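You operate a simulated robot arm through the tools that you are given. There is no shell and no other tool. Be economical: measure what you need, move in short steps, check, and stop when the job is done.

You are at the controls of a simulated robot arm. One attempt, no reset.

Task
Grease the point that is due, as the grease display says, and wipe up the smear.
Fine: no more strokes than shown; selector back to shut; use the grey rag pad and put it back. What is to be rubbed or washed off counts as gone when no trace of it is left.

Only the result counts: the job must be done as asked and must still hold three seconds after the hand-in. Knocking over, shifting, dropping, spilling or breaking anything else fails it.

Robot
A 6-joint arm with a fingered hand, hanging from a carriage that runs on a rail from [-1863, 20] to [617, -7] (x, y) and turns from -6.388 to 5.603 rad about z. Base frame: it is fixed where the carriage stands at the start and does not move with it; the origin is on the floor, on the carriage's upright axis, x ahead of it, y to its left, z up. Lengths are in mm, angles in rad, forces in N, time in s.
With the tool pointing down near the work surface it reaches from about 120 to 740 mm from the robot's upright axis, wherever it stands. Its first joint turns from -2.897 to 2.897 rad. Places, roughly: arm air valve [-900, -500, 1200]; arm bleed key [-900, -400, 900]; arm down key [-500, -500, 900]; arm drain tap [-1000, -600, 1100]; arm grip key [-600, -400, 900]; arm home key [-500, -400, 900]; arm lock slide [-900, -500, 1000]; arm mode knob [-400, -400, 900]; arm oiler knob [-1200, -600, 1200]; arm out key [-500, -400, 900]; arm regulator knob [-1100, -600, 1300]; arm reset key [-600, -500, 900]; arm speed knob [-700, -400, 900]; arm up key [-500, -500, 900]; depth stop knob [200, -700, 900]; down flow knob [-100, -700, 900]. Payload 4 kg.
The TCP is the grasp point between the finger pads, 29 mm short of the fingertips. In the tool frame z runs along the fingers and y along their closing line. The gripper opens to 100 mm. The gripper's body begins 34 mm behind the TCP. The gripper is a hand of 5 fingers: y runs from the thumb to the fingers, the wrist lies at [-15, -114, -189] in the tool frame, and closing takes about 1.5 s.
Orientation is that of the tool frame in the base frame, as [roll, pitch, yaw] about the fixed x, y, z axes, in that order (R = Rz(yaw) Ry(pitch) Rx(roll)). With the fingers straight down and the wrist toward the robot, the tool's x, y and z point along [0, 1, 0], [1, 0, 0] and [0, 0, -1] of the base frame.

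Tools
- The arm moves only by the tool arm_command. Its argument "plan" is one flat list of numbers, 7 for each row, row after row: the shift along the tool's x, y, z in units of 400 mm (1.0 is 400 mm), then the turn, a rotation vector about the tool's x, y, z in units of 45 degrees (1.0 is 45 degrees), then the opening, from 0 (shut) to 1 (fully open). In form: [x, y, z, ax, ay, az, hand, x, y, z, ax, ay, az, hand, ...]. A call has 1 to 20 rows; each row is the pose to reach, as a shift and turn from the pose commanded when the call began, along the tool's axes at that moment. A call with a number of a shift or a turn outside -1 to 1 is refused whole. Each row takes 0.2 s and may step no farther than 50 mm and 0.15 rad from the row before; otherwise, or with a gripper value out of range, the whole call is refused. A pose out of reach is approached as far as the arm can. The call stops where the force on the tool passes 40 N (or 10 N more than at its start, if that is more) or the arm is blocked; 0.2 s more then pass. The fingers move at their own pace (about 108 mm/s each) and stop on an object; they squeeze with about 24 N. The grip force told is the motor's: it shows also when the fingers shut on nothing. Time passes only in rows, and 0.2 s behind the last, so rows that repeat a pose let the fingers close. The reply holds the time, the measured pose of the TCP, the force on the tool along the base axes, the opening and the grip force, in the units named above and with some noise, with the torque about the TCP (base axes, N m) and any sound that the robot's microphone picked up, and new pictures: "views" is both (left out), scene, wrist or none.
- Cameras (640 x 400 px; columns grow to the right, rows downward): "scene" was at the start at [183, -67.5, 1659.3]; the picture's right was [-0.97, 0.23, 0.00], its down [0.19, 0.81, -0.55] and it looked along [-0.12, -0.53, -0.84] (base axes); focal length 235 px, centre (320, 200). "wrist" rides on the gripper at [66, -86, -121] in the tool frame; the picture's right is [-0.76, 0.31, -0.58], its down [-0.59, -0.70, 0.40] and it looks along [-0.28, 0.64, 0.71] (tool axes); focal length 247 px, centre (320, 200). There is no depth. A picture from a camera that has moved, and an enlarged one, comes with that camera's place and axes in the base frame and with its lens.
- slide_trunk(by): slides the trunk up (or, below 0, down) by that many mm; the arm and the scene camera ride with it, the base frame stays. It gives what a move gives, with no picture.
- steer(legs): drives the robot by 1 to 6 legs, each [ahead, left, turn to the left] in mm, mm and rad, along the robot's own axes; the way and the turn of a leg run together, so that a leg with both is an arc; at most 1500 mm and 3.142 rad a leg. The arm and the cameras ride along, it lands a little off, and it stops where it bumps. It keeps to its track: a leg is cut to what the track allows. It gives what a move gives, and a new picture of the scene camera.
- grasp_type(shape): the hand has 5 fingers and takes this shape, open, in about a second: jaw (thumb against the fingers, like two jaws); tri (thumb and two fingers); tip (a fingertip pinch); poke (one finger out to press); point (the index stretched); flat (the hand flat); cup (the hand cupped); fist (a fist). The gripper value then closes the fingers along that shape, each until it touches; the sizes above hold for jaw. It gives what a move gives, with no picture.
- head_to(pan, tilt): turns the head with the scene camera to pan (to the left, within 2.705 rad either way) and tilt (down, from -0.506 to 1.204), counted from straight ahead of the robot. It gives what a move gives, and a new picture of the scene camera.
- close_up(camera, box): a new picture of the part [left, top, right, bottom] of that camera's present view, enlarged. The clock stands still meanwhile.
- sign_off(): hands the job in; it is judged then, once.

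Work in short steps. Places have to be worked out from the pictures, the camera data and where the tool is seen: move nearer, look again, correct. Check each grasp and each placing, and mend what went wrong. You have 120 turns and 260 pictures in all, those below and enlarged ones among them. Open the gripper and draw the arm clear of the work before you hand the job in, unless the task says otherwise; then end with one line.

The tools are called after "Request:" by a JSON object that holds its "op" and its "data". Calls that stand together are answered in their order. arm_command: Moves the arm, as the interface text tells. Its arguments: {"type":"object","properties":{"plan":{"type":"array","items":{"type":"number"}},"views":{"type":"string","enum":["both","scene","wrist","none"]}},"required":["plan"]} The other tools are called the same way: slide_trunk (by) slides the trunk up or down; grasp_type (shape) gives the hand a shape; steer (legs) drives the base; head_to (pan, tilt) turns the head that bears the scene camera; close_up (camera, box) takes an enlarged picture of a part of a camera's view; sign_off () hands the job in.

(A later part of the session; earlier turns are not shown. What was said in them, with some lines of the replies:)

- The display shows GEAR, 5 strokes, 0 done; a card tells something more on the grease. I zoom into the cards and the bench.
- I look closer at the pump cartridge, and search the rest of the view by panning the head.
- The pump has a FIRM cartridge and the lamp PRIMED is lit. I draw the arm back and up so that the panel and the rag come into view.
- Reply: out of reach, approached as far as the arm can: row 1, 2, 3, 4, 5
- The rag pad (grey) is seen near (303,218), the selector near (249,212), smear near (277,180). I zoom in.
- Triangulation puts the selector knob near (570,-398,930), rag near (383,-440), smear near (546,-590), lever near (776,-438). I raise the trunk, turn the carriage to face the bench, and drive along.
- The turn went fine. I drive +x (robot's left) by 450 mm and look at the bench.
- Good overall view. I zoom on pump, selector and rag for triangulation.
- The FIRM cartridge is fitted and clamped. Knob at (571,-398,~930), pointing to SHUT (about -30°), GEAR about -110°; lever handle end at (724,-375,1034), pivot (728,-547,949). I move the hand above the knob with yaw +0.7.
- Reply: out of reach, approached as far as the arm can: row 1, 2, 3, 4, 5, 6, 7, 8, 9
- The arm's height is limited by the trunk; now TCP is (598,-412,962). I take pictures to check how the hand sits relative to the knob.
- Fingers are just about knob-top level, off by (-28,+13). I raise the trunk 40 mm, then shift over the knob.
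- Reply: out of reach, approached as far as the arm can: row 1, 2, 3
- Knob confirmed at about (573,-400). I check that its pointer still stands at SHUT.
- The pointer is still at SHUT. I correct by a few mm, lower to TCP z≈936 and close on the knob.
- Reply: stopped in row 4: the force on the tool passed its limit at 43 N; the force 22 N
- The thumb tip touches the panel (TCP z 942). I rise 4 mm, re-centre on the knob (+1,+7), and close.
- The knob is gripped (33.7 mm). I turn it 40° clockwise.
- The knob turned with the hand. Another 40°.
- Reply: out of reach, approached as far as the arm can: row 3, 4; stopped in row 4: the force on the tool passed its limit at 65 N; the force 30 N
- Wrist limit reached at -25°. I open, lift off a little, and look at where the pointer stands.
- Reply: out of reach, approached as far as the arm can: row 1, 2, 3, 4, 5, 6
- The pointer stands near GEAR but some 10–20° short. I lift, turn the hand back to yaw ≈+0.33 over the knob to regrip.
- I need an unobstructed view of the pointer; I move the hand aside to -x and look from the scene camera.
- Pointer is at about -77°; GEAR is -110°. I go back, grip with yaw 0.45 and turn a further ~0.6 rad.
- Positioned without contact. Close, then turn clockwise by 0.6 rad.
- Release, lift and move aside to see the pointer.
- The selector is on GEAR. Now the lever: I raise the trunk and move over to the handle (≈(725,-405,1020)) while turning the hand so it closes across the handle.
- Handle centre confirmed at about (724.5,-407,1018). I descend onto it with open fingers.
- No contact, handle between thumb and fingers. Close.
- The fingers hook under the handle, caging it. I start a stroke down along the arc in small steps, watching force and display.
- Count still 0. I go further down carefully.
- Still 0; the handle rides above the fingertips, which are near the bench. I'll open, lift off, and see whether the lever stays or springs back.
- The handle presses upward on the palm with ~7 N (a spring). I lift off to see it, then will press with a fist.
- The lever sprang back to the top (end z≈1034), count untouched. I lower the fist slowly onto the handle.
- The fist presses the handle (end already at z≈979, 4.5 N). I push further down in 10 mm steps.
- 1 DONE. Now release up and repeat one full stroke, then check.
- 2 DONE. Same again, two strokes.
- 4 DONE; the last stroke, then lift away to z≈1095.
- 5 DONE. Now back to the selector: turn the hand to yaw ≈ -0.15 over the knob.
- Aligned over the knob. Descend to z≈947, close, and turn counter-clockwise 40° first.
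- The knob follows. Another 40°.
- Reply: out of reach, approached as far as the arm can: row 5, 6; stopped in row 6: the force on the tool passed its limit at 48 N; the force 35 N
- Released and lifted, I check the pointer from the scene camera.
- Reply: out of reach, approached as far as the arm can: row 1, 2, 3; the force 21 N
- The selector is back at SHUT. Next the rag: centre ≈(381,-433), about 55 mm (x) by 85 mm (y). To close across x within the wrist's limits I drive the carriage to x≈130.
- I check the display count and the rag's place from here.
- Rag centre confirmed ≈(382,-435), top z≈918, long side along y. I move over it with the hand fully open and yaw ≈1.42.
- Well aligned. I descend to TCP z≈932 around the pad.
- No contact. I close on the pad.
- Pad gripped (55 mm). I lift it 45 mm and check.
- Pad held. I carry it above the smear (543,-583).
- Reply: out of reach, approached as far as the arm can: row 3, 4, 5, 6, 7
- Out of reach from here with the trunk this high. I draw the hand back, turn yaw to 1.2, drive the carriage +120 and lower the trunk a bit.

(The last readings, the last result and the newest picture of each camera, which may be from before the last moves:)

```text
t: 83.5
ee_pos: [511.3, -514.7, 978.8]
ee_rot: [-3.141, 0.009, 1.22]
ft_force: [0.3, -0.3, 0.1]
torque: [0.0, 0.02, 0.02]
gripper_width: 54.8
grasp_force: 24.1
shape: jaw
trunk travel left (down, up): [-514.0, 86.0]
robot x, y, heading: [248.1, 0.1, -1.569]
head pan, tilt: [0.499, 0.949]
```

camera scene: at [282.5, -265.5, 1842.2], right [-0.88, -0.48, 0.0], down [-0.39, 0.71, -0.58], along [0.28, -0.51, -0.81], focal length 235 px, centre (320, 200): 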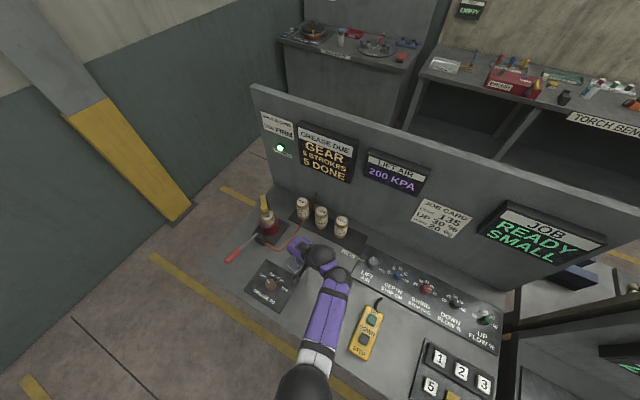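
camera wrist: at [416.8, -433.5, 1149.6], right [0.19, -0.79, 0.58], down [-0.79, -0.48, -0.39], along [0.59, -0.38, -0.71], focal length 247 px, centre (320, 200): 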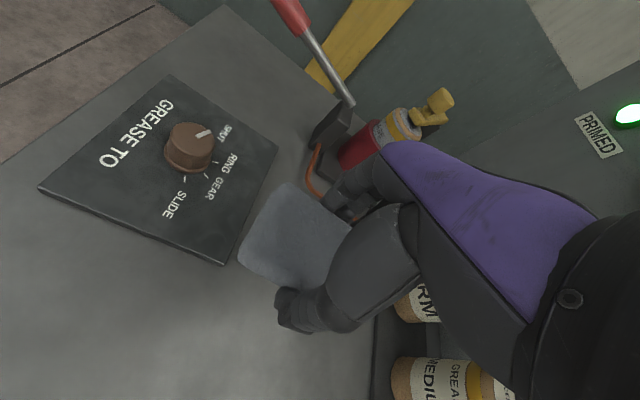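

Request:
{"op": "arm_command", "data": {"plan": [-0.064, 0.062, 0, 0, 0, 0, 0, -0.1275, 0.124, 0, 0, 0, 0, 0, -0.1275, 0.124, 0, 0, 0, 0, 0], "views": "both"}}

```text
t: 84.3
ee_pos: [534.6, -573.9, 985.7]
ee_rot: [3.139, 0.013, 1.22]
ft_force: [0.4, -0.1, 0.0]
torque: [0.03, -0.02, 0.02]
gripper_width: 54.7
grasp_force: 23.8
shape: jaw
out of reach, approached as far as the arm can: row 2, 3
trunk travel left (down, up): [-514.0, 86.0]
robot x, y, heading: [248.8, -4.6, -1.567]
head pan, tilt: [0.499, 0.949]
camera scene: at [282.6, -265.9, 1792.5], right [-0.88, -0.48, 0.0], down [-0.39, 0.71, -0.58], along [0.28, -0.51, -0.81], focal length 235 px, centre (320, 200)
camera wrist: at [477.0, -481.6, 1105.5], right [0.03, -0.81, 0.59], down [-0.86, -0.32, -0.39], along [0.5, -0.5, -0.71], focal length 247 px, centre (320, 200)
```

scene: 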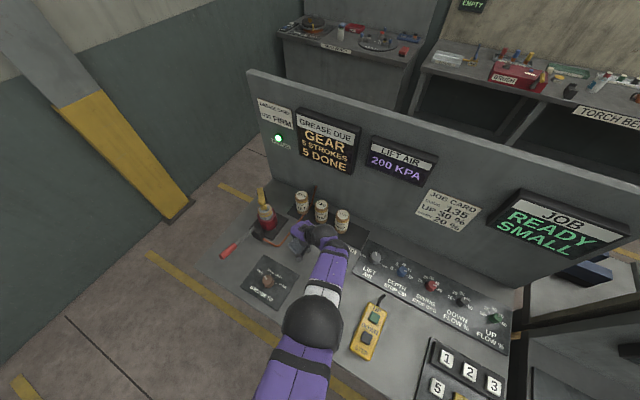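
wrist: 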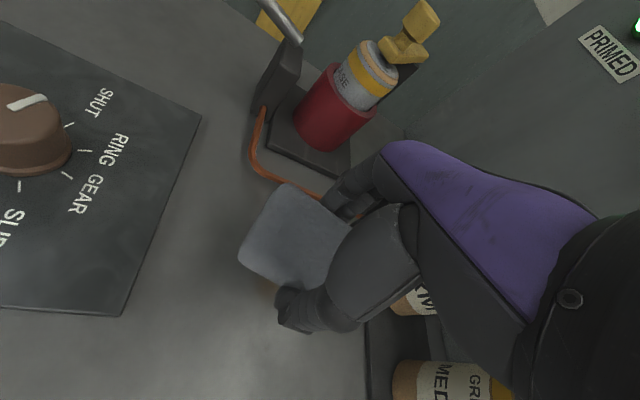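

The reach will be better lower. I lower the trunk by 48 mm to put the pad just above the smear.

Request:
{"op": "slide_trunk", "data": {"by": -48}}

Request:
{"op": "arm_command", "data": {"plan": [-0.004, 0.016, 0.01, 0, 0, 0, 0, -0.008, 0.024, 0.018, 0, 0, 0, 0, -0.008, 0.024, 0.026, 0, 0, 0, 0], "views": "wrist"}}

```text
t: 85.2
ee_pos: [534.6, -571.9, 936.1]
ee_rot: [3.141, 0.009, 1.22]
ft_force: [0.6, 0.2, -1.0]
torque: [0.03, 0.0, 0.0]
gripper_width: 54.7
grasp_force: 24.1
shape: jaw
trunk travel left (down, up): [-466.0, 134.0]
robot x, y, heading: [247.8, -1.8, -1.564]
head pan, tilt: [0.499, 0.949]
```

```text
t: 86.0
ee_pos: [537.0, -568.7, 933.3]
ee_rot: [-3.14, 0.009, 1.221]
ft_force: [0.4, 0.4, 0.0]
torque: [0.01, 0.0, 0.03]
gripper_width: 54.3
grasp_force: 23.9
shape: jaw
out of reach, approached as far as the arm can: row 1, 2, 3
trunk travel left (down, up): [-466.0, 134.0]
robot x, y, heading: [247.7, -1.5, -1.564]
head pan, tilt: [0.499, 0.949]
camera wrist: at [478.9, -477.4, 1053.4], right [0.03, -0.81, 0.58], down [-0.86, -0.31, -0.39], along [0.5, -0.49, -0.71], focal length 247 px, centre (320, 200)
```

wrist: 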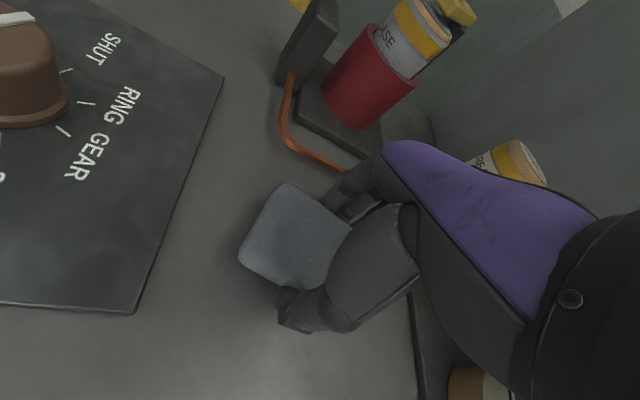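

Reach is still bound, probably by the wrist yaw; I reduce yaw to about 0.85 (pad slightly off the bench).

Request:
{"op": "arm_command", "data": {"plan": [0, 0, -0.012, 0, 0, 0.16, 0, 0, 0, -0.012, 0, 0, 0.32, 0, 0, 0, -0.012, 0, 0, 0.48, 0, 0, 0, -0.012, 0, 0, 0.48, 0], "views": "none"}}

```text
t: 86.7
ee_pos: [544.8, -595.6, 930.2]
ee_rot: [3.128, 0.011, 0.957]
ft_force: [-0.3, 2.7, 10.0]
torque: [0.39, 0.3, -0.06]
gripper_width: 53.9
grasp_force: 23.8
shape: jaw
out of reach, approached as far as the arm can: row 1, 2, 3
trunk travel left (down, up): [-466.0, 134.0]
robot x, y, heading: [247.9, -2.9, -1.565]
head pan, tilt: [0.499, 0.949]
stopped in row 3: the force on the tool passed its limit at 48 N (the readings are from after the stop); the commanded pose is now the measured one
```

The pad now lies on the smear at (545,-596) with ~10 N. I rub back and forth over it.

Request:
{"op": "arm_command", "data": {"plan": [0.03, -0.021, 0.001, 0, 0, 0, 0, 0.061, -0.043, 0.001, 0, 0, 0, 0, 0.03, -0.021, 0.001, 0, 0, 0, 0, 0, 0, 0.001, 0, 0, 0, 0, 0.03, -0.021, 0.001, 0, 0, 0, 0, -0.004, -0.058, 0.001, 0, 0, 0, 0, 0.02, -0.03, 0.001, 0, 0, 0, 0, 0.039, 0.003, 0.001, 0, 0, 0, 0, -0.004, -0.058, 0.001, 0, 0, 0, 0, 0.061, -0.043, 0.001, 0, 0, 0, 0, 0, 0, 0.001, 0, 0, 0, 0, 0.061, -0.043, 0.001, 0, 0, 0, 0], "views": "wrist"}}

```text
t: 87.0
ee_pos: [546.8, -596.6, 930.4]
ee_rot: [3.123, 0.017, 0.954]
ft_force: [-1.9, 2.5, 12.0]
torque: [0.45, 0.4, 0.01]
gripper_width: 53.9
grasp_force: 24.5
shape: jaw
out of reach, approached as far as the arm can: row 1
trunk travel left (down, up): [-466.0, 134.0]
robot x, y, heading: [242.0, -5.6, -1.566]
head pan, tilt: [0.499, 0.949]
stopped in row 1: the force on the tool passed its limit at 48 N (the readings are from after the stop); the commanded pose is now the measured one
camera wrist: at [513.8, -491.6, 1048.7], right [-0.19, -0.78, 0.59], down [-0.91, -0.09, -0.4], along [0.36, -0.62, -0.7], focal length 247 px, centre (320, 200)
```

wrist: 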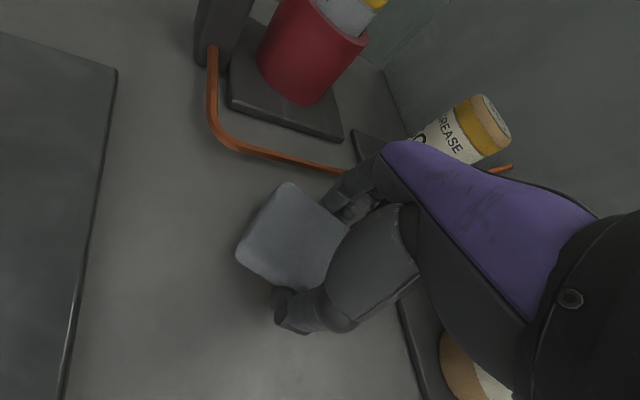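

The arm is at its limit here since the trunk is high. I lift off, draw the hand back and up, then lower the trunk to gain reach.

Request:
{"op": "slide_trunk", "data": {"by": 30}}

Request:
{"op": "arm_command", "data": {"plan": [0.036, -0.025, -0.04, 0, 0, 0, 0, 0.072, -0.05, -0.08, 0, 0, 0, 0, 0.108, -0.075, -0.12, 0, 0, 0, 0, 0.143, -0.1, -0.16, 0, 0, 0, 0, 0.143, -0.1, -0.16, 0, 0, 0, 0], "views": "scene"}}

```text
t: 87.8
ee_pos: [546.6, -596.0, 959.2]
ee_rot: [3.126, 0.014, 0.957]
ft_force: [-0.7, 0.1, -0.5]
torque: [0.0, 0.0, 0.02]
gripper_width: 53.8
grasp_force: 24.3
shape: jaw
trunk travel left (down, up): [-496.0, 104.0]
robot x, y, heading: [251.0, -3.0, -1.568]
head pan, tilt: [0.499, 0.949]
```

```text
t: 88.4
ee_pos: [541.1, -538.9, 931.8]
ee_rot: [-3.064, -0.083, 0.956]
ft_force: [-1.1, -1.5, 11.0]
torque: [-0.35, -0.13, 0.03]
gripper_width: 55.1
grasp_force: 24.1
shape: jaw
out of reach, approached as far as the arm can: row 1
trunk travel left (down, up): [-496.0, 104.0]
robot x, y, heading: [245.8, -0.2, -1.566]
head pan, tilt: [0.499, 0.949]
stopped in row 2: the force on the tool passed its limit at 82 N (the readings are from after the stop); the commanded pose is now the measured one
camera scene: at [282.0, -266.0, 1774.7], right [-0.88, -0.48, 0.0], down [-0.39, 0.71, -0.58], along [0.28, -0.51, -0.81], focal length 235 px, centre (320, 200)
```

scene: 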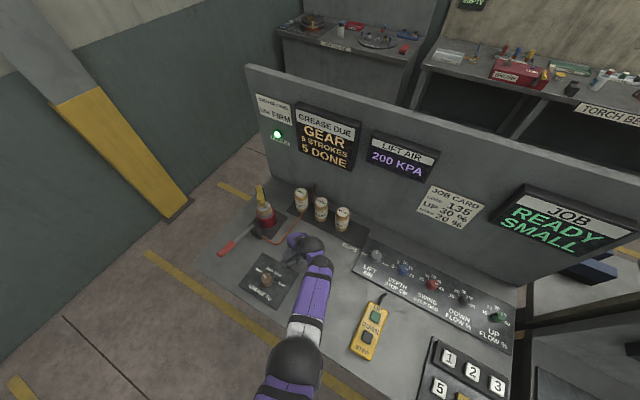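

A jump in arm posture pressed the pad down; still gripped. I raise the trunk and inspect.

Request:
{"op": "slide_trunk", "data": {"by": 50}}

Request:
{"op": "close_up", "data": {"camera": "scene", "box": [220, 170, 370, 300]}}

Request:
{"op": "close_up", "data": {"camera": "wrist", "box": [0, 0, 640, 400]}}

```text
t: 89.3
ee_pos: [540.4, -536.0, 978.6]
ee_rot: [-3.059, -0.087, 0.954]
ft_force: [0.4, 0.0, -0.1]
torque: [0.01, -0.01, 0.02]
gripper_width: 55.6
grasp_force: 23.8
shape: jaw
trunk travel left (down, up): [-546.0, 54.0]
robot x, y, heading: [247.9, -2.9, -1.565]
head pan, tilt: [0.499, 0.949]
```

```text
3.08 times, centred on (295, 235) of scene
camera zoom: at [282.0, -265.5, 1824.2], right [-0.88, -0.48, 0.0], down [-0.39, 0.71, -0.58], along [0.28, -0.51, -0.81], focal length 722 px, centre (397, 92)
```

zoom: 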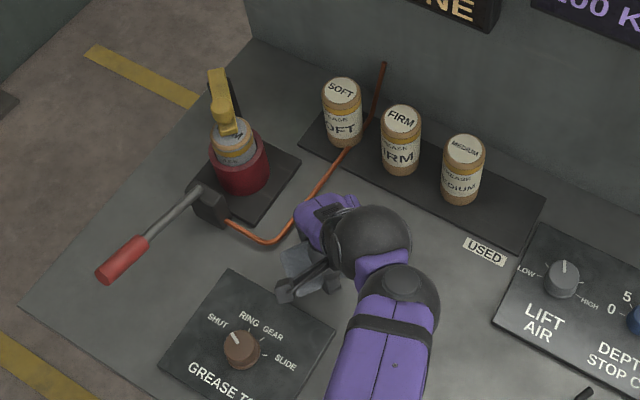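

```text
1.00 times, centred on (320, 200) of wrist (not enlarged: the box is as wide or as high as the picture)
camera zoom: at [510.1, -448.0, 1111.4], right [-0.17, -0.86, 0.48], down [-0.92, -0.03, -0.39], along [0.35, -0.51, -0.78], focal length 247 px, centre (320, 200)
```

zoom: 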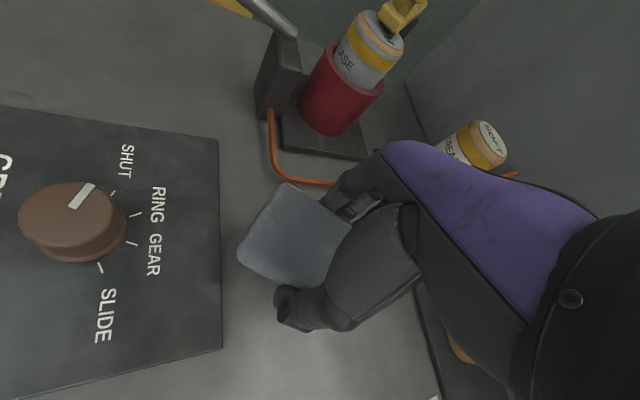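

All is in place and the pad is held. I draw the hand back towards (380,-430), level it and turn yaw to ≈0.45.

Request:
{"op": "arm_command", "data": {"plan": [-0.002, -0.08, -0.05, -0.017, -0.018, 0.106, 0, -0.005, -0.16, -0.09, -0.035, -0.037, 0.212, 0, -0.007, -0.24, -0.09, -0.052, -0.055, 0.318, 0, -0.009, -0.32, -0.09, -0.069, -0.074, 0.424, 0, -0.012, -0.4, -0.09, -0.087, -0.092, 0.53, 0, -0.014, -0.48, -0.09, -0.104, -0.111, 0.637, 0, -0.014, -0.48, -0.09, -0.104, -0.111, 0.637, 0], "views": "none"}}

```text
t: 90.9
ee_pos: [380.8, -434.4, 1029.6]
ee_rot: [-3.13, 0.028, 0.461]
ft_force: [0.8, -0.6, -0.5]
torque: [0.03, 0.01, -0.04]
gripper_width: 55.1
grasp_force: 24.1
shape: jaw
trunk travel left (down, up): [-546.0, 54.0]
robot x, y, heading: [246.4, -3.4, -1.571]
head pan, tilt: [0.499, 0.949]
```

Request:
{"op": "steer", "data": {"legs": [[0, 190, 0]]}}

Request:
{"op": "slide_trunk", "data": {"by": -40}}

Request:
{"op": "arm_command", "data": {"plan": [0, 0, 0, 0.01, 0.02, 0.0, 0, -0.04, 0.08, 0, -0.015, 0.035, 0.08, 0, -0.08, 0.16, 0, -0.015, 0.035, 0.16, 0, -0.08, 0.16, 0, -0.015, 0.035, 0.16, 0], "views": "none"}}

```text
t: 92.5
ee_pos: [571.9, -438.7, 1029.3]
ee_rot: [-3.13, 0.029, 0.459]
ft_force: [0.1, -0.1, -0.2]
torque: [-0.01, 0.0, -0.03]
gripper_width: 55.3
grasp_force: 24.1
shape: jaw
trunk travel left (down, up): [-546.0, 54.0]
robot x, y, heading: [438.5, -4.2, -1.569]
head pan, tilt: [0.499, 0.949]
camera scene: at [472.3, -267.6, 1824.2], right [-0.88, -0.48, 0.0], down [-0.39, 0.71, -0.58], along [0.28, -0.51, -0.81], focal length 235 px, centre (320, 200)
```

scene: 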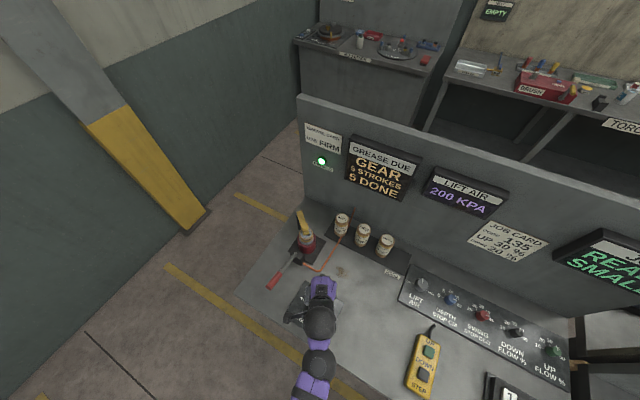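

```text
t: 93.3
ee_pos: [571.8, -436.1, 989.2]
ee_rot: [-3.131, 0.028, 0.459]
ft_force: [0.0, 0.3, 0.0]
torque: [0.01, 0.0, 0.01]
gripper_width: 55.2
grasp_force: 23.8
shape: jaw
trunk travel left (down, up): [-506.0, 94.0]
robot x, y, heading: [438.3, -2.7, -1.565]
head pan, tilt: [0.499, 0.949]
```

```text
t: 94.3
ee_pos: [570.4, -509.2, 989.4]
ee_rot: [3.141, 0.0, 0.334]
ft_force: [0.2, -0.7, -0.4]
torque: [0.03, -0.01, 0.03]
gripper_width: 55.2
grasp_force: 23.9
shape: jaw
trunk travel left (down, up): [-506.0, 94.0]
robot x, y, heading: [436.7, -5.8, -1.567]
head pan, tilt: [0.499, 0.949]
```

The smear is visible now; I zoom on it and then go on.

Request:
{"op": "close_up", "data": {"camera": "scene", "box": [280, 220, 400, 310]}}

```text
4.44 times, centred on (340, 265) of scene
camera zoom: at [472.4, -267.7, 1784.2], right [-0.88, -0.48, 0.0], down [-0.39, 0.71, -0.58], along [0.28, -0.51, -0.81], focal length 1043 px, centre (231, -89)
```

zoom: 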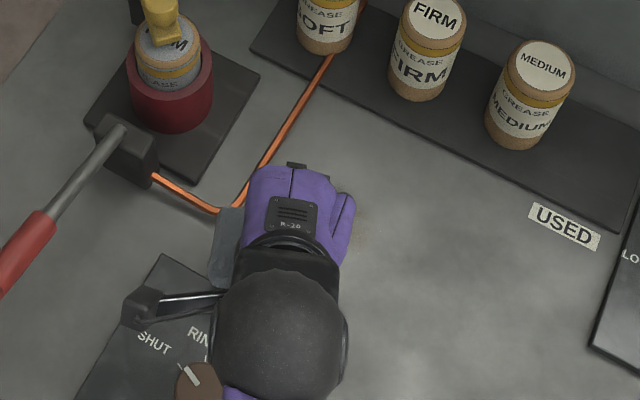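

I move above the smear at z 989.

Request:
{"op": "arm_command", "data": {"plan": [-0.062, 0.076, 0, 0, 0, 0.085, 0, -0.1245, 0.1525, 0, 0, 0, 0.17, 0, -0.1245, 0.1525, 0, 0, 0, 0.17, 0], "views": "wrist"}}

```text
t: 95.1
ee_pos: [543.6, -582.0, 989.2]
ee_rot: [3.141, -0.001, 0.201]
ft_force: [-0.2, -0.3, -0.2]
torque: [0.03, -0.03, 0.03]
gripper_width: 55.1
grasp_force: 23.7
shape: jaw
trunk travel left (down, up): [-506.0, 94.0]
robot x, y, heading: [439.8, -4.9, -1.565]
head pan, tilt: [0.499, 0.949]
camera wrist: at [591.2, -485.6, 1109.6], right [-0.68, -0.45, 0.58], down [-0.72, 0.57, -0.4], along [-0.15, -0.69, -0.71], focal length 247 px, centre (320, 200)
```

wrist: 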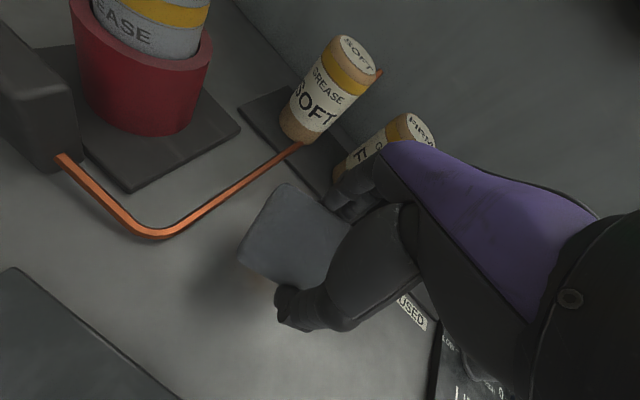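

Comfortable pose now. Descend until the pad touches.

Request:
{"op": "arm_command", "data": {"plan": [0, 0, 0.07, 0, 0, 0, 0, 0, 0, 0.13, 0, 0, 0, 0, 0, 0, 0.143, 0, 0, 0, 0, 0, 0, 0.147, 0, 0, 0, 0], "views": "wrist"}}

```text
t: 96.1
ee_pos: [545.0, -582.0, 931.6]
ee_rot: [3.14, -0.001, 0.201]
ft_force: [-0.6, 0.9, 4.9]
torque: [0.23, -0.13, 0.08]
gripper_width: 54.9
grasp_force: 23.9
shape: jaw
trunk travel left (down, up): [-506.0, 94.0]
robot x, y, heading: [438.8, -5.8, -1.564]
head pan, tilt: [0.499, 0.949]
camera wrist: at [591.2, -486.2, 1051.4], right [-0.68, -0.45, 0.58], down [-0.72, 0.57, -0.4], along [-0.15, -0.69, -0.71], focal length 247 px, centre (320, 200)
```

wrist: 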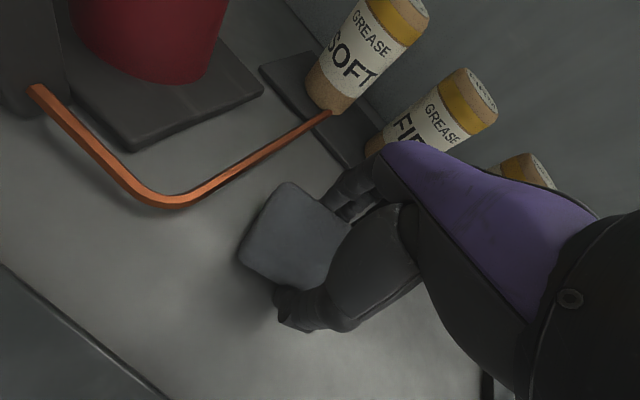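

Contact at ~5 N. I rub in a pattern over the smear with slight extra pressure.

Request:
{"op": "arm_command", "data": {"plan": [-0.04, 0, 0.004, 0, 0, 0, 0, -0.075, 0, 0.004, 0, 0, 0, 0, -0.02, 0, 0.004, 0, 0, 0, 0, 0.03, 0, 0.004, 0, 0, 0, 0, 0.03, -0.05, 0.004, 0, 0, 0, 0, -0.03, -0.05, 0.004, 0, 0, 0, 0, -0.075, -0.05, 0.004, 0, 0, 0, 0, -0.075, 0, 0.004, 0, 0, 0, 0, -0.075, 0.045, 0.004, 0, 0, 0, 0, -0.02, 0.045, 0.004, 0, 0, 0, 0, 0.03, 0.045, 0.004, 0, 0, 0, 0, 0.03, 0, 0.004, 0, 0, 0, 0, -0.03, 0, 0.004, 0, 0, 0, 0, -0.03, -0.06, 0.004, 0, 0, 0, 0, 0.02, -0.06, 0.004, 0, 0, 0, 0, 0.02, 0.04, 0.004, 0, 0, 0, 0, -0.03, 0.04, 0.004, 0, 0, 0, 0, -0.03, -0.05, 0.004, 0, 0, 0, 0, 0, 0, 0.004, 0, 0, 0, 0], "views": "wrist"}}

```text
t: 100.1
ee_pos: [543.5, -583.2, 930.4]
ee_rot: [3.141, 0.001, 0.201]
ft_force: [-1.9, 1.1, 12.0]
torque: [0.5, 0.01, 0.05]
gripper_width: 54.4
grasp_force: 24.4
shape: jaw
trunk travel left (down, up): [-506.0, 94.0]
robot x, y, heading: [436.9, -3.0, -1.572]
head pan, tilt: [0.499, 0.949]
camera wrist: at [590.9, -485.9, 1050.4], right [-0.68, -0.45, 0.58], down [-0.72, 0.57, -0.4], along [-0.15, -0.69, -0.71], focal length 247 px, centre (320, 200)
```

wrist: 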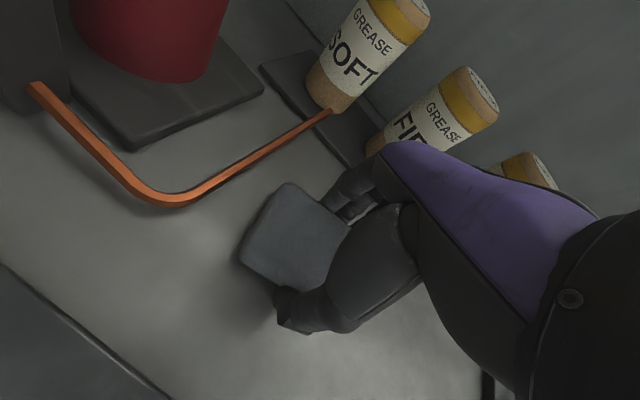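

I lift and move aside to inspect the spot.

Request:
{"op": "arm_command", "data": {"plan": [0, 0, -0.08, 0, 0, 0, 0, 0, 0, -0.14, 0, 0, 0, 0, -0.073, -0.079, -0.14, 0, 0, 0, 0, -0.146, -0.157, -0.14, 0, 0, 0, 0, -0.22, -0.236, -0.14, 0, 0, 0, 0, -0.293, -0.315, -0.14, 0, 0, 0, 0], "views": "scene"}}

Request:
{"op": "close_up", "data": {"camera": "scene", "box": [310, 240, 390, 310]}}

```text
t: 101.5
ee_pos: [402.8, -481.7, 984.2]
ee_rot: [3.14, 0.001, 0.203]
ft_force: [0.3, -0.4, 1.0]
torque: [0.03, 0.01, 0.0]
gripper_width: 54.2
grasp_force: 24.3
shape: jaw
trunk travel left (down, up): [-506.0, 94.0]
robot x, y, heading: [435.4, -5.0, -1.566]
head pan, tilt: [0.499, 0.949]
camera scene: at [472.5, -267.7, 1784.2], right [-0.88, -0.48, 0.0], down [-0.39, 0.71, -0.58], along [0.28, -0.51, -0.81], focal length 235 px, centre (320, 200)
```

scene: 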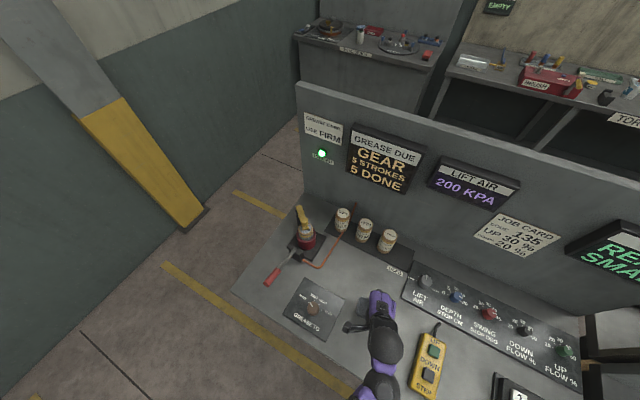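

```text
5.71 times, centred on (350, 275) of scene
camera zoom: at [472.5, -267.7, 1784.2], right [-0.88, -0.48, 0.0], down [-0.39, 0.71, -0.58], along [0.28, -0.51, -0.81], focal length 1341 px, centre (149, -229)
```

zoom: 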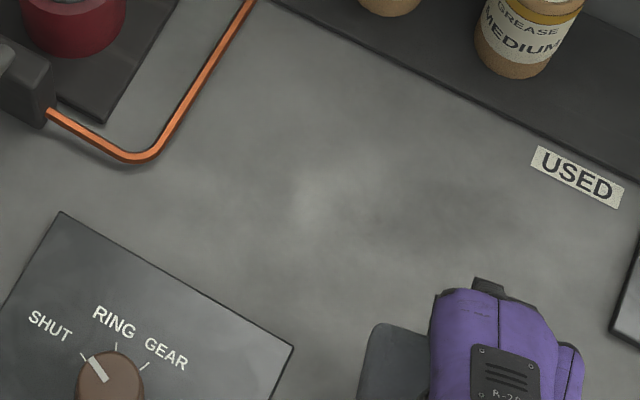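

The smear seems gone; one tighter look.

Request:
{"op": "close_up", "data": {"camera": "scene", "box": [330, 255, 370, 285]}}

```text
13.33 times, centred on (350, 270) of scene
camera zoom: at [472.5, -267.7, 1784.2], right [-0.88, -0.48, 0.0], down [-0.39, 0.71, -0.58], along [0.28, -0.51, -0.81], focal length 3128 px, centre (-80, -733)
```

zoom: 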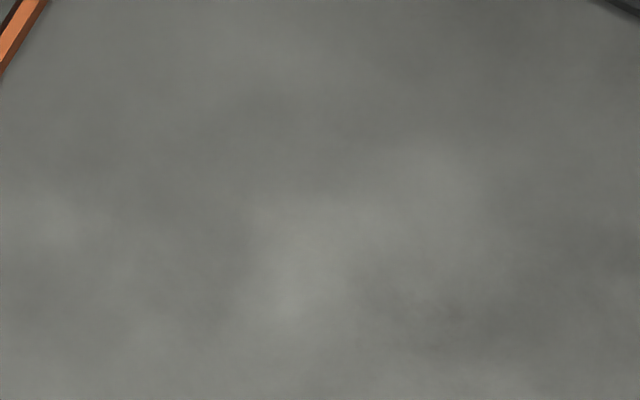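

A very faint brownish hint may remain near x≈480–520. I rub again over a wider area with steady pressure.

Request:
{"op": "arm_command", "data": {"plan": [0.06, 0.076, 0, 0, 0, 0, 0, 0.12, 0.152, 0, 0, 0, 0, 0, 0.18, 0.228, 0, 0, 0, 0, 0, 0.237, 0.3035, 0, 0, 0, 0, 0, 0.237, 0.3035, 0.07, 0, 0, 0, 0, 0.237, 0.3035, 0.12, 0, 0, 0, 0, 0.237, 0.3035, 0.134, 0, 0, 0, 0, 0.237, 0.3035, 0.138, 0, 0, 0, 0], "views": "none"}}

```text
t: 103.3
ee_pos: [521.7, -583.4, 930.7]
ee_rot: [3.14, 0.0, 0.201]
ft_force: [-0.1, 1.4, 4.3]
torque: [0.21, -0.03, 0.04]
gripper_width: 54.3
grasp_force: 24.1
shape: jaw
trunk travel left (down, up): [-506.0, 94.0]
robot x, y, heading: [438.4, -5.6, -1.566]
head pan, tilt: [0.499, 0.949]
```

Request:
{"op": "arm_command", "data": {"plan": [0.05, 0, 0.006, 0, 0, 0, 0, 0.09, 0, 0.006, 0, 0, 0, 0, 0.0, 0.0, 0.006, 0, 0, 0, 0, -0.08, 0, 0.006, 0, 0, 0, 0, -0.12, 0, 0.006, 0, 0, 0, 0, -0.12, -0.05, 0.006, 0, 0, 0, 0, -0.03, -0.05, 0.006, 0, 0, 0, 0, 0.05, -0.05, 0.006, 0, 0, 0, 0, 0.09, -0.05, 0.006, 0, 0, 0, 0, 0.09, 0.045, 0.006, 0, 0, 0, 0, 0.01, 0.045, 0.006, 0, 0, 0, 0, -0.07, 0.045, 0.006, 0, 0, 0, 0, -0.12, 0.045, 0.006, 0, 0, 0, 0, -0.12, 0, 0.006, 0, 0, 0, 0, -0.05, 0, 0.006, 0, 0, 0, 0, -0.05, -0.06, 0.006, 0, 0, 0, 0, 0.0, 0.04, 0.006, 0, 0, 0, 0, 0.04, -0.06, 0.006, 0, 0, 0, 0, 0.08, 0.04, 0.006, 0, 0, 0, 0, 0.06, -0.06, 0.006, 0, 0, 0, 0], "views": "none"}}

```text
t: 105.4
ee_pos: [555.1, -564.8, 929.4]
ee_rot: [3.135, 0.002, 0.201]
ft_force: [0.6, -2.2, 6.3]
torque: [0.2, -0.02, 0.02]
gripper_width: 54.6
grasp_force: 24.2
shape: jaw
trunk travel left (down, up): [-506.0, 94.0]
robot x, y, heading: [434.4, -4.9, -1.562]
head pan, tilt: [0.499, 0.949]
stopped in row 10: the force on the tool passed its limit at 47 N (the readings are from after the stop); the commanded pose is now the measured one
```

Stopped on the force limit; I continue more gently with the other half.

Request:
{"op": "arm_command", "data": {"plan": [0, 0.03, 0, 0, 0, 0, 0, 0, 0.06, 0, 0, 0, 0, 0, 0, 0.085, 0, 0, 0, 0, 0, -0.05, 0.085, 0, 0, 0, 0, 0, -0.1, 0.085, 0, 0, 0, 0, 0, -0.15, 0.085, 0, 0, 0, 0, 0, -0.2, 0.085, 0, 0, 0, 0, 0, -0.2, 0.04, 0, 0, 0, 0, 0, -0.15, 0.04, 0, 0, 0, 0, 0, -0.1, 0.04, 0, 0, 0, 0, 0, -0.05, 0.04, 0, 0, 0, 0, 0, 0.0, 0.04, 0, 0, 0, 0, 0, -0.05, 0.04, 0, 0, 0, 0, 0, -0.1, 0.04, 0, 0, 0, 0, 0, -0.05, 0.06, 0, 0, 0, 0, 0, -0.03, 0.03, 0, 0, 0, 0, 0, -0.06, 0.06, 0, 0, 0, 0, 0, -0.06, 0.05, 0, 0, 0, 0, 0], "views": "none"}}

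Request:
{"op": "arm_command", "data": {"plan": [0, 0, -0.08, 0, 0, 0, 0, 0, 0, -0.14, 0, 0, 0, 0, -0.073, -0.079, -0.14, 0, 0, 0, 0, -0.146, -0.157, -0.14, 0, 0, 0, 0, -0.22, -0.236, -0.14, 0, 0, 0, 0, -0.293, -0.315, -0.14, 0, 0, 0, 0], "views": "none"}}

Request:
{"op": "close_up", "data": {"camera": "scene", "box": [320, 240, 380, 285]}}

```text
t: 109.2
ee_pos: [536.7, -588.8, 930.8]
ee_rot: [3.136, 0.001, 0.201]
ft_force: [2.1, -2.5, 10.3]
torque: [0.29, -0.04, -0.1]
gripper_width: 54.1
grasp_force: 24.0
shape: jaw
trunk travel left (down, up): [-506.0, 94.0]
robot x, y, heading: [446.0, -5.0, -1.572]
head pan, tilt: [0.499, 0.949]
```

```text
t: 110.6
ee_pos: [394.9, -485.5, 987.3]
ee_rot: [3.137, 0.0, 0.202]
ft_force: [0.8, -1.0, 0.2]
torque: [0.03, 0.04, 0.02]
gripper_width: 53.5
grasp_force: 23.8
shape: jaw
trunk travel left (down, up): [-506.0, 94.0]
robot x, y, heading: [440.1, -3.7, -1.568]
head pan, tilt: [0.499, 0.949]
```

```text
8.89 times, centred on (350, 262) of scene
camera zoom: at [472.2, -267.7, 1784.3], right [-0.88, -0.48, 0.0], down [-0.39, 0.71, -0.58], along [0.28, -0.51, -0.81], focal length 2085 px, centre (53, -356)
```

zoom: 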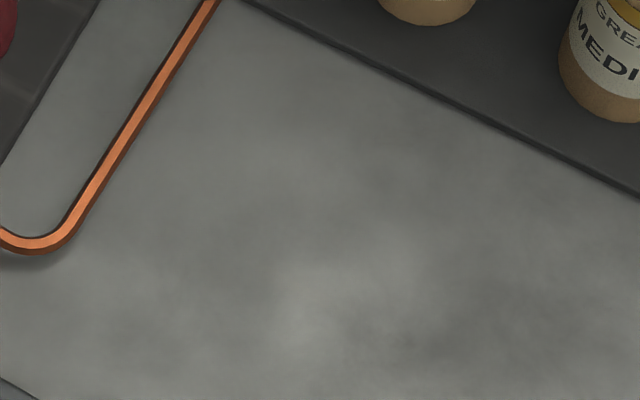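

Clean. Now I return the pad: raise, drive the carriage back to x≈128.

Request:
{"op": "slide_trunk", "data": {"by": 60}}

Request:
{"op": "steer", "data": {"legs": [[0, -312, 0]]}}

```text
t: 111.6
ee_pos: [393.4, -486.1, 1045.5]
ee_rot: [3.139, 0.0, 0.201]
ft_force: [1.2, 0.7, -0.7]
torque: [-0.03, 0.02, -0.01]
gripper_width: 53.7
grasp_force: 24.1
shape: jaw
trunk travel left (down, up): [-566.0, 34.0]
robot x, y, heading: [437.4, -3.0, -1.567]
head pan, tilt: [0.499, 0.949]
```

```text
t: 113.7
ee_pos: [81.4, -483.1, 1046.1]
ee_rot: [3.139, 0.0, 0.199]
ft_force: [1.1, 0.3, -0.9]
torque: [0.0, -0.06, 0.01]
gripper_width: 53.6
grasp_force: 24.1
shape: jaw
trunk travel left (down, up): [-566.0, 34.0]
robot x, y, heading: [125.9, 4.4, -1.564]
head pan, tilt: [0.499, 0.949]
camera scene: at [159.2, -264.2, 1844.2], right [-0.88, -0.48, 0.0], down [-0.39, 0.71, -0.58], along [0.28, -0.51, -0.81], focal length 235 px, centre (320, 200)
```

scene: 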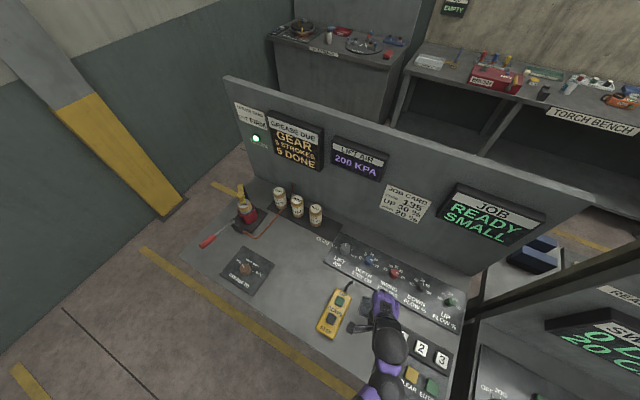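

Request:
{"op": "arm_command", "data": {"plan": [0.077, -0.004, 0, 0, 0, -0.155, 0, 0.154, -0.008, 0, 0, 0, -0.311, 0, 0.232, -0.011, 0, 0, 0, -0.466, 0, 0.309, -0.015, 0, 0, 0, -0.622, 0, 0.386, -0.019, 0, 0, 0, -0.777, 0, 0.386, -0.019, 0, 0, 0, -0.777, 0], "views": "none"}}

Request:
{"op": "arm_command", "data": {"plan": [0.055, 0.051, 0, 0, 0, -0.155, 0, 0.111, 0.102, 0, 0, 0, -0.311, 0, 0.166, 0.152, 0, 0, 0, -0.466, 0, 0.222, 0.203, 0, 0, 0, -0.622, 0, 0.277, 0.254, 0, 0, 0, -0.777, 0, 0.277, 0.254, 0, 0, 0, -0.777, 0], "views": "both"}}

```text
t: 115.1
ee_pos: [232.4, -444.0, 1045.4]
ee_rot: [3.14, 0.001, 0.815]
ft_force: [0.4, 0.2, -0.7]
torque: [-0.02, 0.01, 0.01]
gripper_width: 53.6
grasp_force: 23.9
shape: jaw
trunk travel left (down, up): [-566.0, 34.0]
robot x, y, heading: [122.5, -1.0, -1.561]
head pan, tilt: [0.499, 0.949]
```

```text
t: 116.5
ee_pos: [380.1, -434.0, 1045.4]
ee_rot: [3.141, 0.003, 1.423]
ft_force: [0.7, -1.2, -0.6]
torque: [0.04, -0.03, -0.01]
gripper_width: 53.7
grasp_force: 24.5
shape: jaw
trunk travel left (down, up): [-566.0, 34.0]
robot x, y, heading: [123.9, -2.8, -1.569]
head pan, tilt: [0.499, 0.949]
camera scene: at [159.2, -264.2, 1844.2], right [-0.88, -0.48, 0.0], down [-0.39, 0.71, -0.58], along [0.28, -0.51, -0.81], focal length 235 px, centre (320, 200)
camera wrist: at [305.6, -357.1, 1165.1], right [0.19, -0.79, 0.58], down [-0.78, -0.48, -0.4], along [0.59, -0.38, -0.71], focal length 247 px, centre (320, 200)
```

scene: 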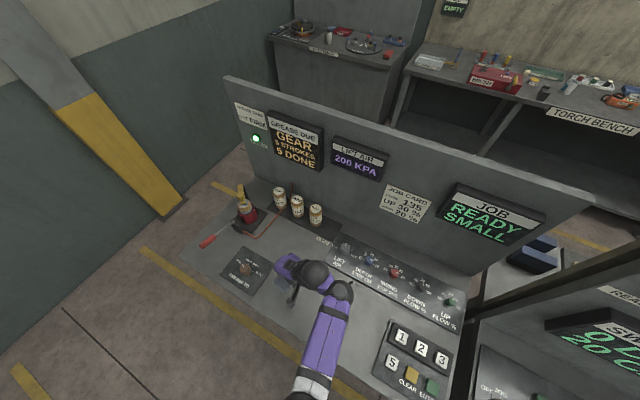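
wrist: 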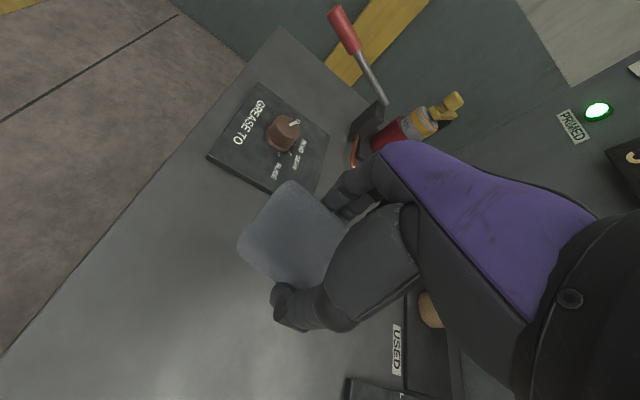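

Over the pad's original place. I lower it to z≈931.

Request:
{"op": "arm_command", "data": {"plan": [-0.002, 0.004, 0.1, 0, 0, 0, 0, -0.002, 0.004, 0.2, 0, 0, 0, 0, -0.002, 0.004, 0.26, 0, 0, 0, 0, -0.002, 0.004, 0.28, 0, 0, 0, 0, -0.002, 0.004, 0.287, 0, 0, 0, 0], "views": "none"}}

```text
t: 117.7
ee_pos: [382.8, -435.4, 929.7]
ee_rot: [-3.141, 0.002, 1.423]
ft_force: [-0.4, 0.0, 0.3]
torque: [0.07, 0.02, -0.02]
gripper_width: 53.7
grasp_force: 24.3
shape: jaw
trunk travel left (down, up): [-566.0, 34.0]
robot x, y, heading: [125.4, -5.0, -1.567]
head pan, tilt: [0.499, 0.949]
```

Barely touching; 1.5 mm more, then open.

Request:
{"op": "arm_command", "data": {"plan": [0, 0, 0.002, 0, 0, 0, 0, 0, 0, 0.004, 0, 0, 0, 0, 0, 0, 0.004, 0, 0, 0, 1, 0, 0, 0.004, 0, 0, 0, 1, 0, 0, 0.004, 0, 0, 0, 1, 0, 0, 0.004, 0, 0, 0, 1], "views": "wrist"}}

```text
t: 119.1
ee_pos: [382.4, -434.5, 928.9]
ee_rot: [3.141, 0.002, 1.421]
ft_force: [0.7, -0.1, 4.0]
torque: [0.08, 0.23, -0.02]
gripper_width: 99.7
grasp_force: 0.1
shape: jaw
trunk travel left (down, up): [-566.0, 34.0]
robot x, y, heading: [123.5, 0.1, -1.573]
head pan, tilt: [0.499, 0.949]
camera wrist: at [307.6, -357.9, 1048.9], right [0.19, -0.79, 0.58], down [-0.78, -0.48, -0.4], along [0.59, -0.38, -0.71], focal length 247 px, centre (320, 200)
```

wrist: 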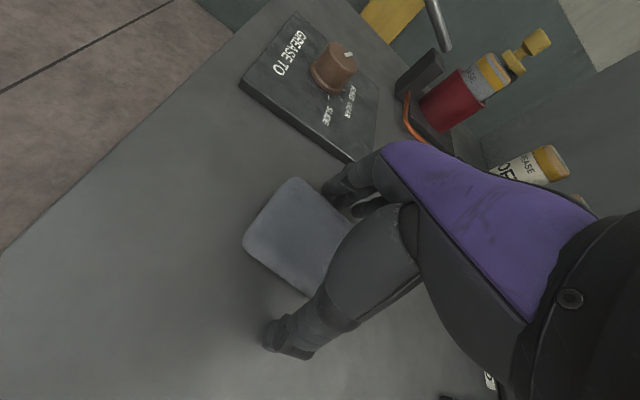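

Pad released. I lift straight up and step aside to check.

Request:
{"op": "arm_command", "data": {"plan": [0, 0, -0.06, 0, 0, 0, 1, 0, 0, -0.16, 0, 0, 0, 1, 0, 0, -0.26, 0, 0, 0, 1, 0, -0.1, -0.26, 0, 0, 0.1, 1, 0, -0.2, -0.26, 0, 0, 0.2, 1, 0, -0.3, -0.26, 0, 0, 0.4, 1, 0, -0.4, -0.26, 0, 0, 0.5, 1], "views": "scene"}}

Request:
{"op": "close_up", "data": {"camera": "scene", "box": [230, 220, 330, 310]}}

Request:
{"op": "close_up", "data": {"camera": "scene", "box": [180, 90, 380, 270]}}

```text
refused: row 6 steps farther than a row can; nothing moved
```

```text
4.44 times, centred on (280, 265) of scene
camera zoom: at [159.3, -264.3, 1844.2], right [-0.88, -0.48, 0.0], down [-0.39, 0.71, -0.58], along [0.28, -0.51, -0.81], focal length 1043 px, centre (498, -89)
```

zoom: 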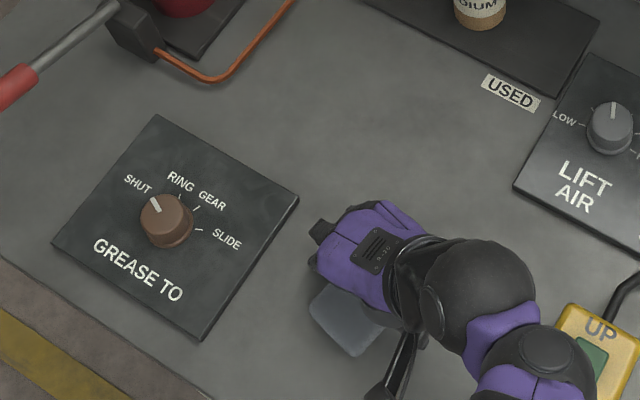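

```text
2.22 times, centred on (280, 180) of scene
camera zoom: at [159.3, -264.3, 1844.2], right [-0.88, -0.48, 0.0], down [-0.39, 0.71, -0.58], along [0.28, -0.51, -0.81], focal length 521 px, centre (409, 244)
```

zoom: 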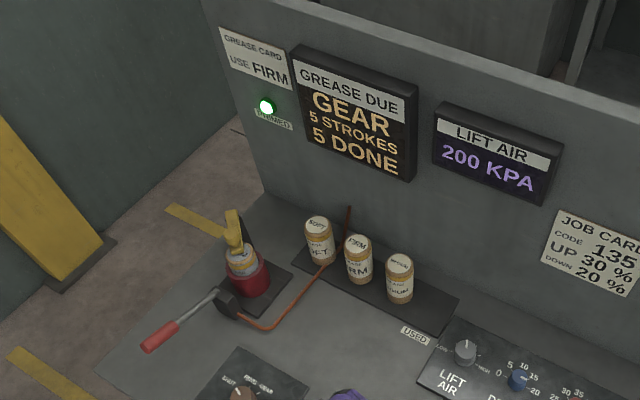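

A row stepped too far in turn; I repeat with smaller steps.

Request:
{"op": "arm_command", "data": {"plan": [0, 0, -0.06, 0, 0, 0, 1, 0, 0, -0.16, 0, 0, 0, 1, 0, 0, -0.26, 0, 0, 0, 1, 0, -0.1, -0.26, 0, 0, 0.1, 1, 0, -0.2, -0.26, 0, 0, 0.2, 1, 0, -0.3, -0.26, 0, 0, 0.3, 1, 0, -0.4, -0.26, 0, 0, 0.4, 1], "views": "none"}}

Request:
{"op": "close_up", "data": {"camera": "scene", "box": [230, 220, 330, 310]}}

```text
t: 120.7
ee_pos: [223.0, -411.1, 1032.7]
ee_rot: [3.14, 0.001, 1.106]
ft_force: [0.8, 0.5, 0.3]
torque: [0.02, 0.01, 0.0]
gripper_width: 99.9
grasp_force: 0.1
shape: jaw
trunk travel left (down, up): [-566.0, 34.0]
robot x, y, heading: [124.3, 2.3, -1.563]
head pan, tilt: [0.499, 0.949]
```

```text
4.44 times, centred on (280, 265) of scene
camera zoom: at [159.3, -264.3, 1844.3], right [-0.88, -0.48, 0.0], down [-0.39, 0.71, -0.58], along [0.28, -0.51, -0.81], focal length 1043 px, centre (498, -89)
```

zoom: 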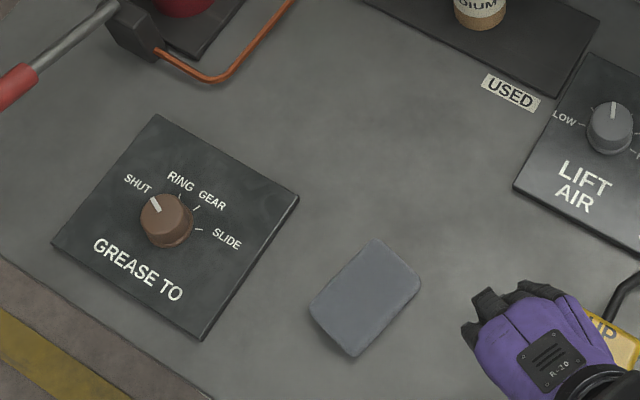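

The pad lies back at its place, smear gone, selector at SHUT, 5 of 5 done. I draw the arm further clear and hand in.

Request:
{"op": "slide_trunk", "data": {"by": 34}}

Request:
{"op": "arm_command", "data": {"plan": [0.1, 0, 0, 0, 0, 0, 1, 0.2, 0, 0, 0, 0, 0, 1, 0.2, 0, 0, 0, 0, 0, 1], "views": "scene"}}

```text
t: 121.5
ee_pos: [222.9, -411.7, 1065.5]
ee_rot: [3.139, 0.001, 1.108]
ft_force: [-0.4, 0.4, -0.1]
torque: [-0.02, 0.03, -0.03]
gripper_width: 99.9
grasp_force: 0.0
shape: jaw
trunk travel left (down, up): [-600.0, 0.0]
robot x, y, heading: [123.9, -2.6, -1.562]
head pan, tilt: [0.499, 0.949]
```

```text
t: 122.3
ee_pos: [259.7, -338.4, 1065.0]
ee_rot: [3.139, 0.0, 1.106]
ft_force: [-0.3, 0.0, -0.1]
torque: [0.03, -0.01, -0.01]
gripper_width: 100.0
grasp_force: 0.0
shape: jaw
trunk travel left (down, up): [-600.0, 0.0]
robot x, y, heading: [124.4, -4.0, -1.566]
head pan, tilt: [0.499, 0.949]
camera scene: at [159.2, -264.2, 1877.9], right [-0.88, -0.48, 0.0], down [-0.39, 0.71, -0.58], along [0.28, -0.51, -0.81], focal length 235 px, centre (320, 200)
```

scene: 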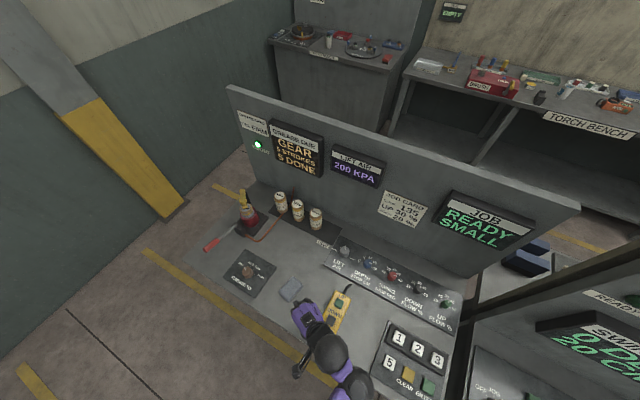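

All is in order; the arm is clear.

Request:
{"op": "sign_off", "data": {}}

```text
The job is handed in.
```

I handed the job in: GEAR got its 5 strokes (display reads 5 of 5 done), the selector is back at SHUT, no trace of the smear shows on camera, and the grey rag pad is back in its place, turned roughly 10° from how it lay.
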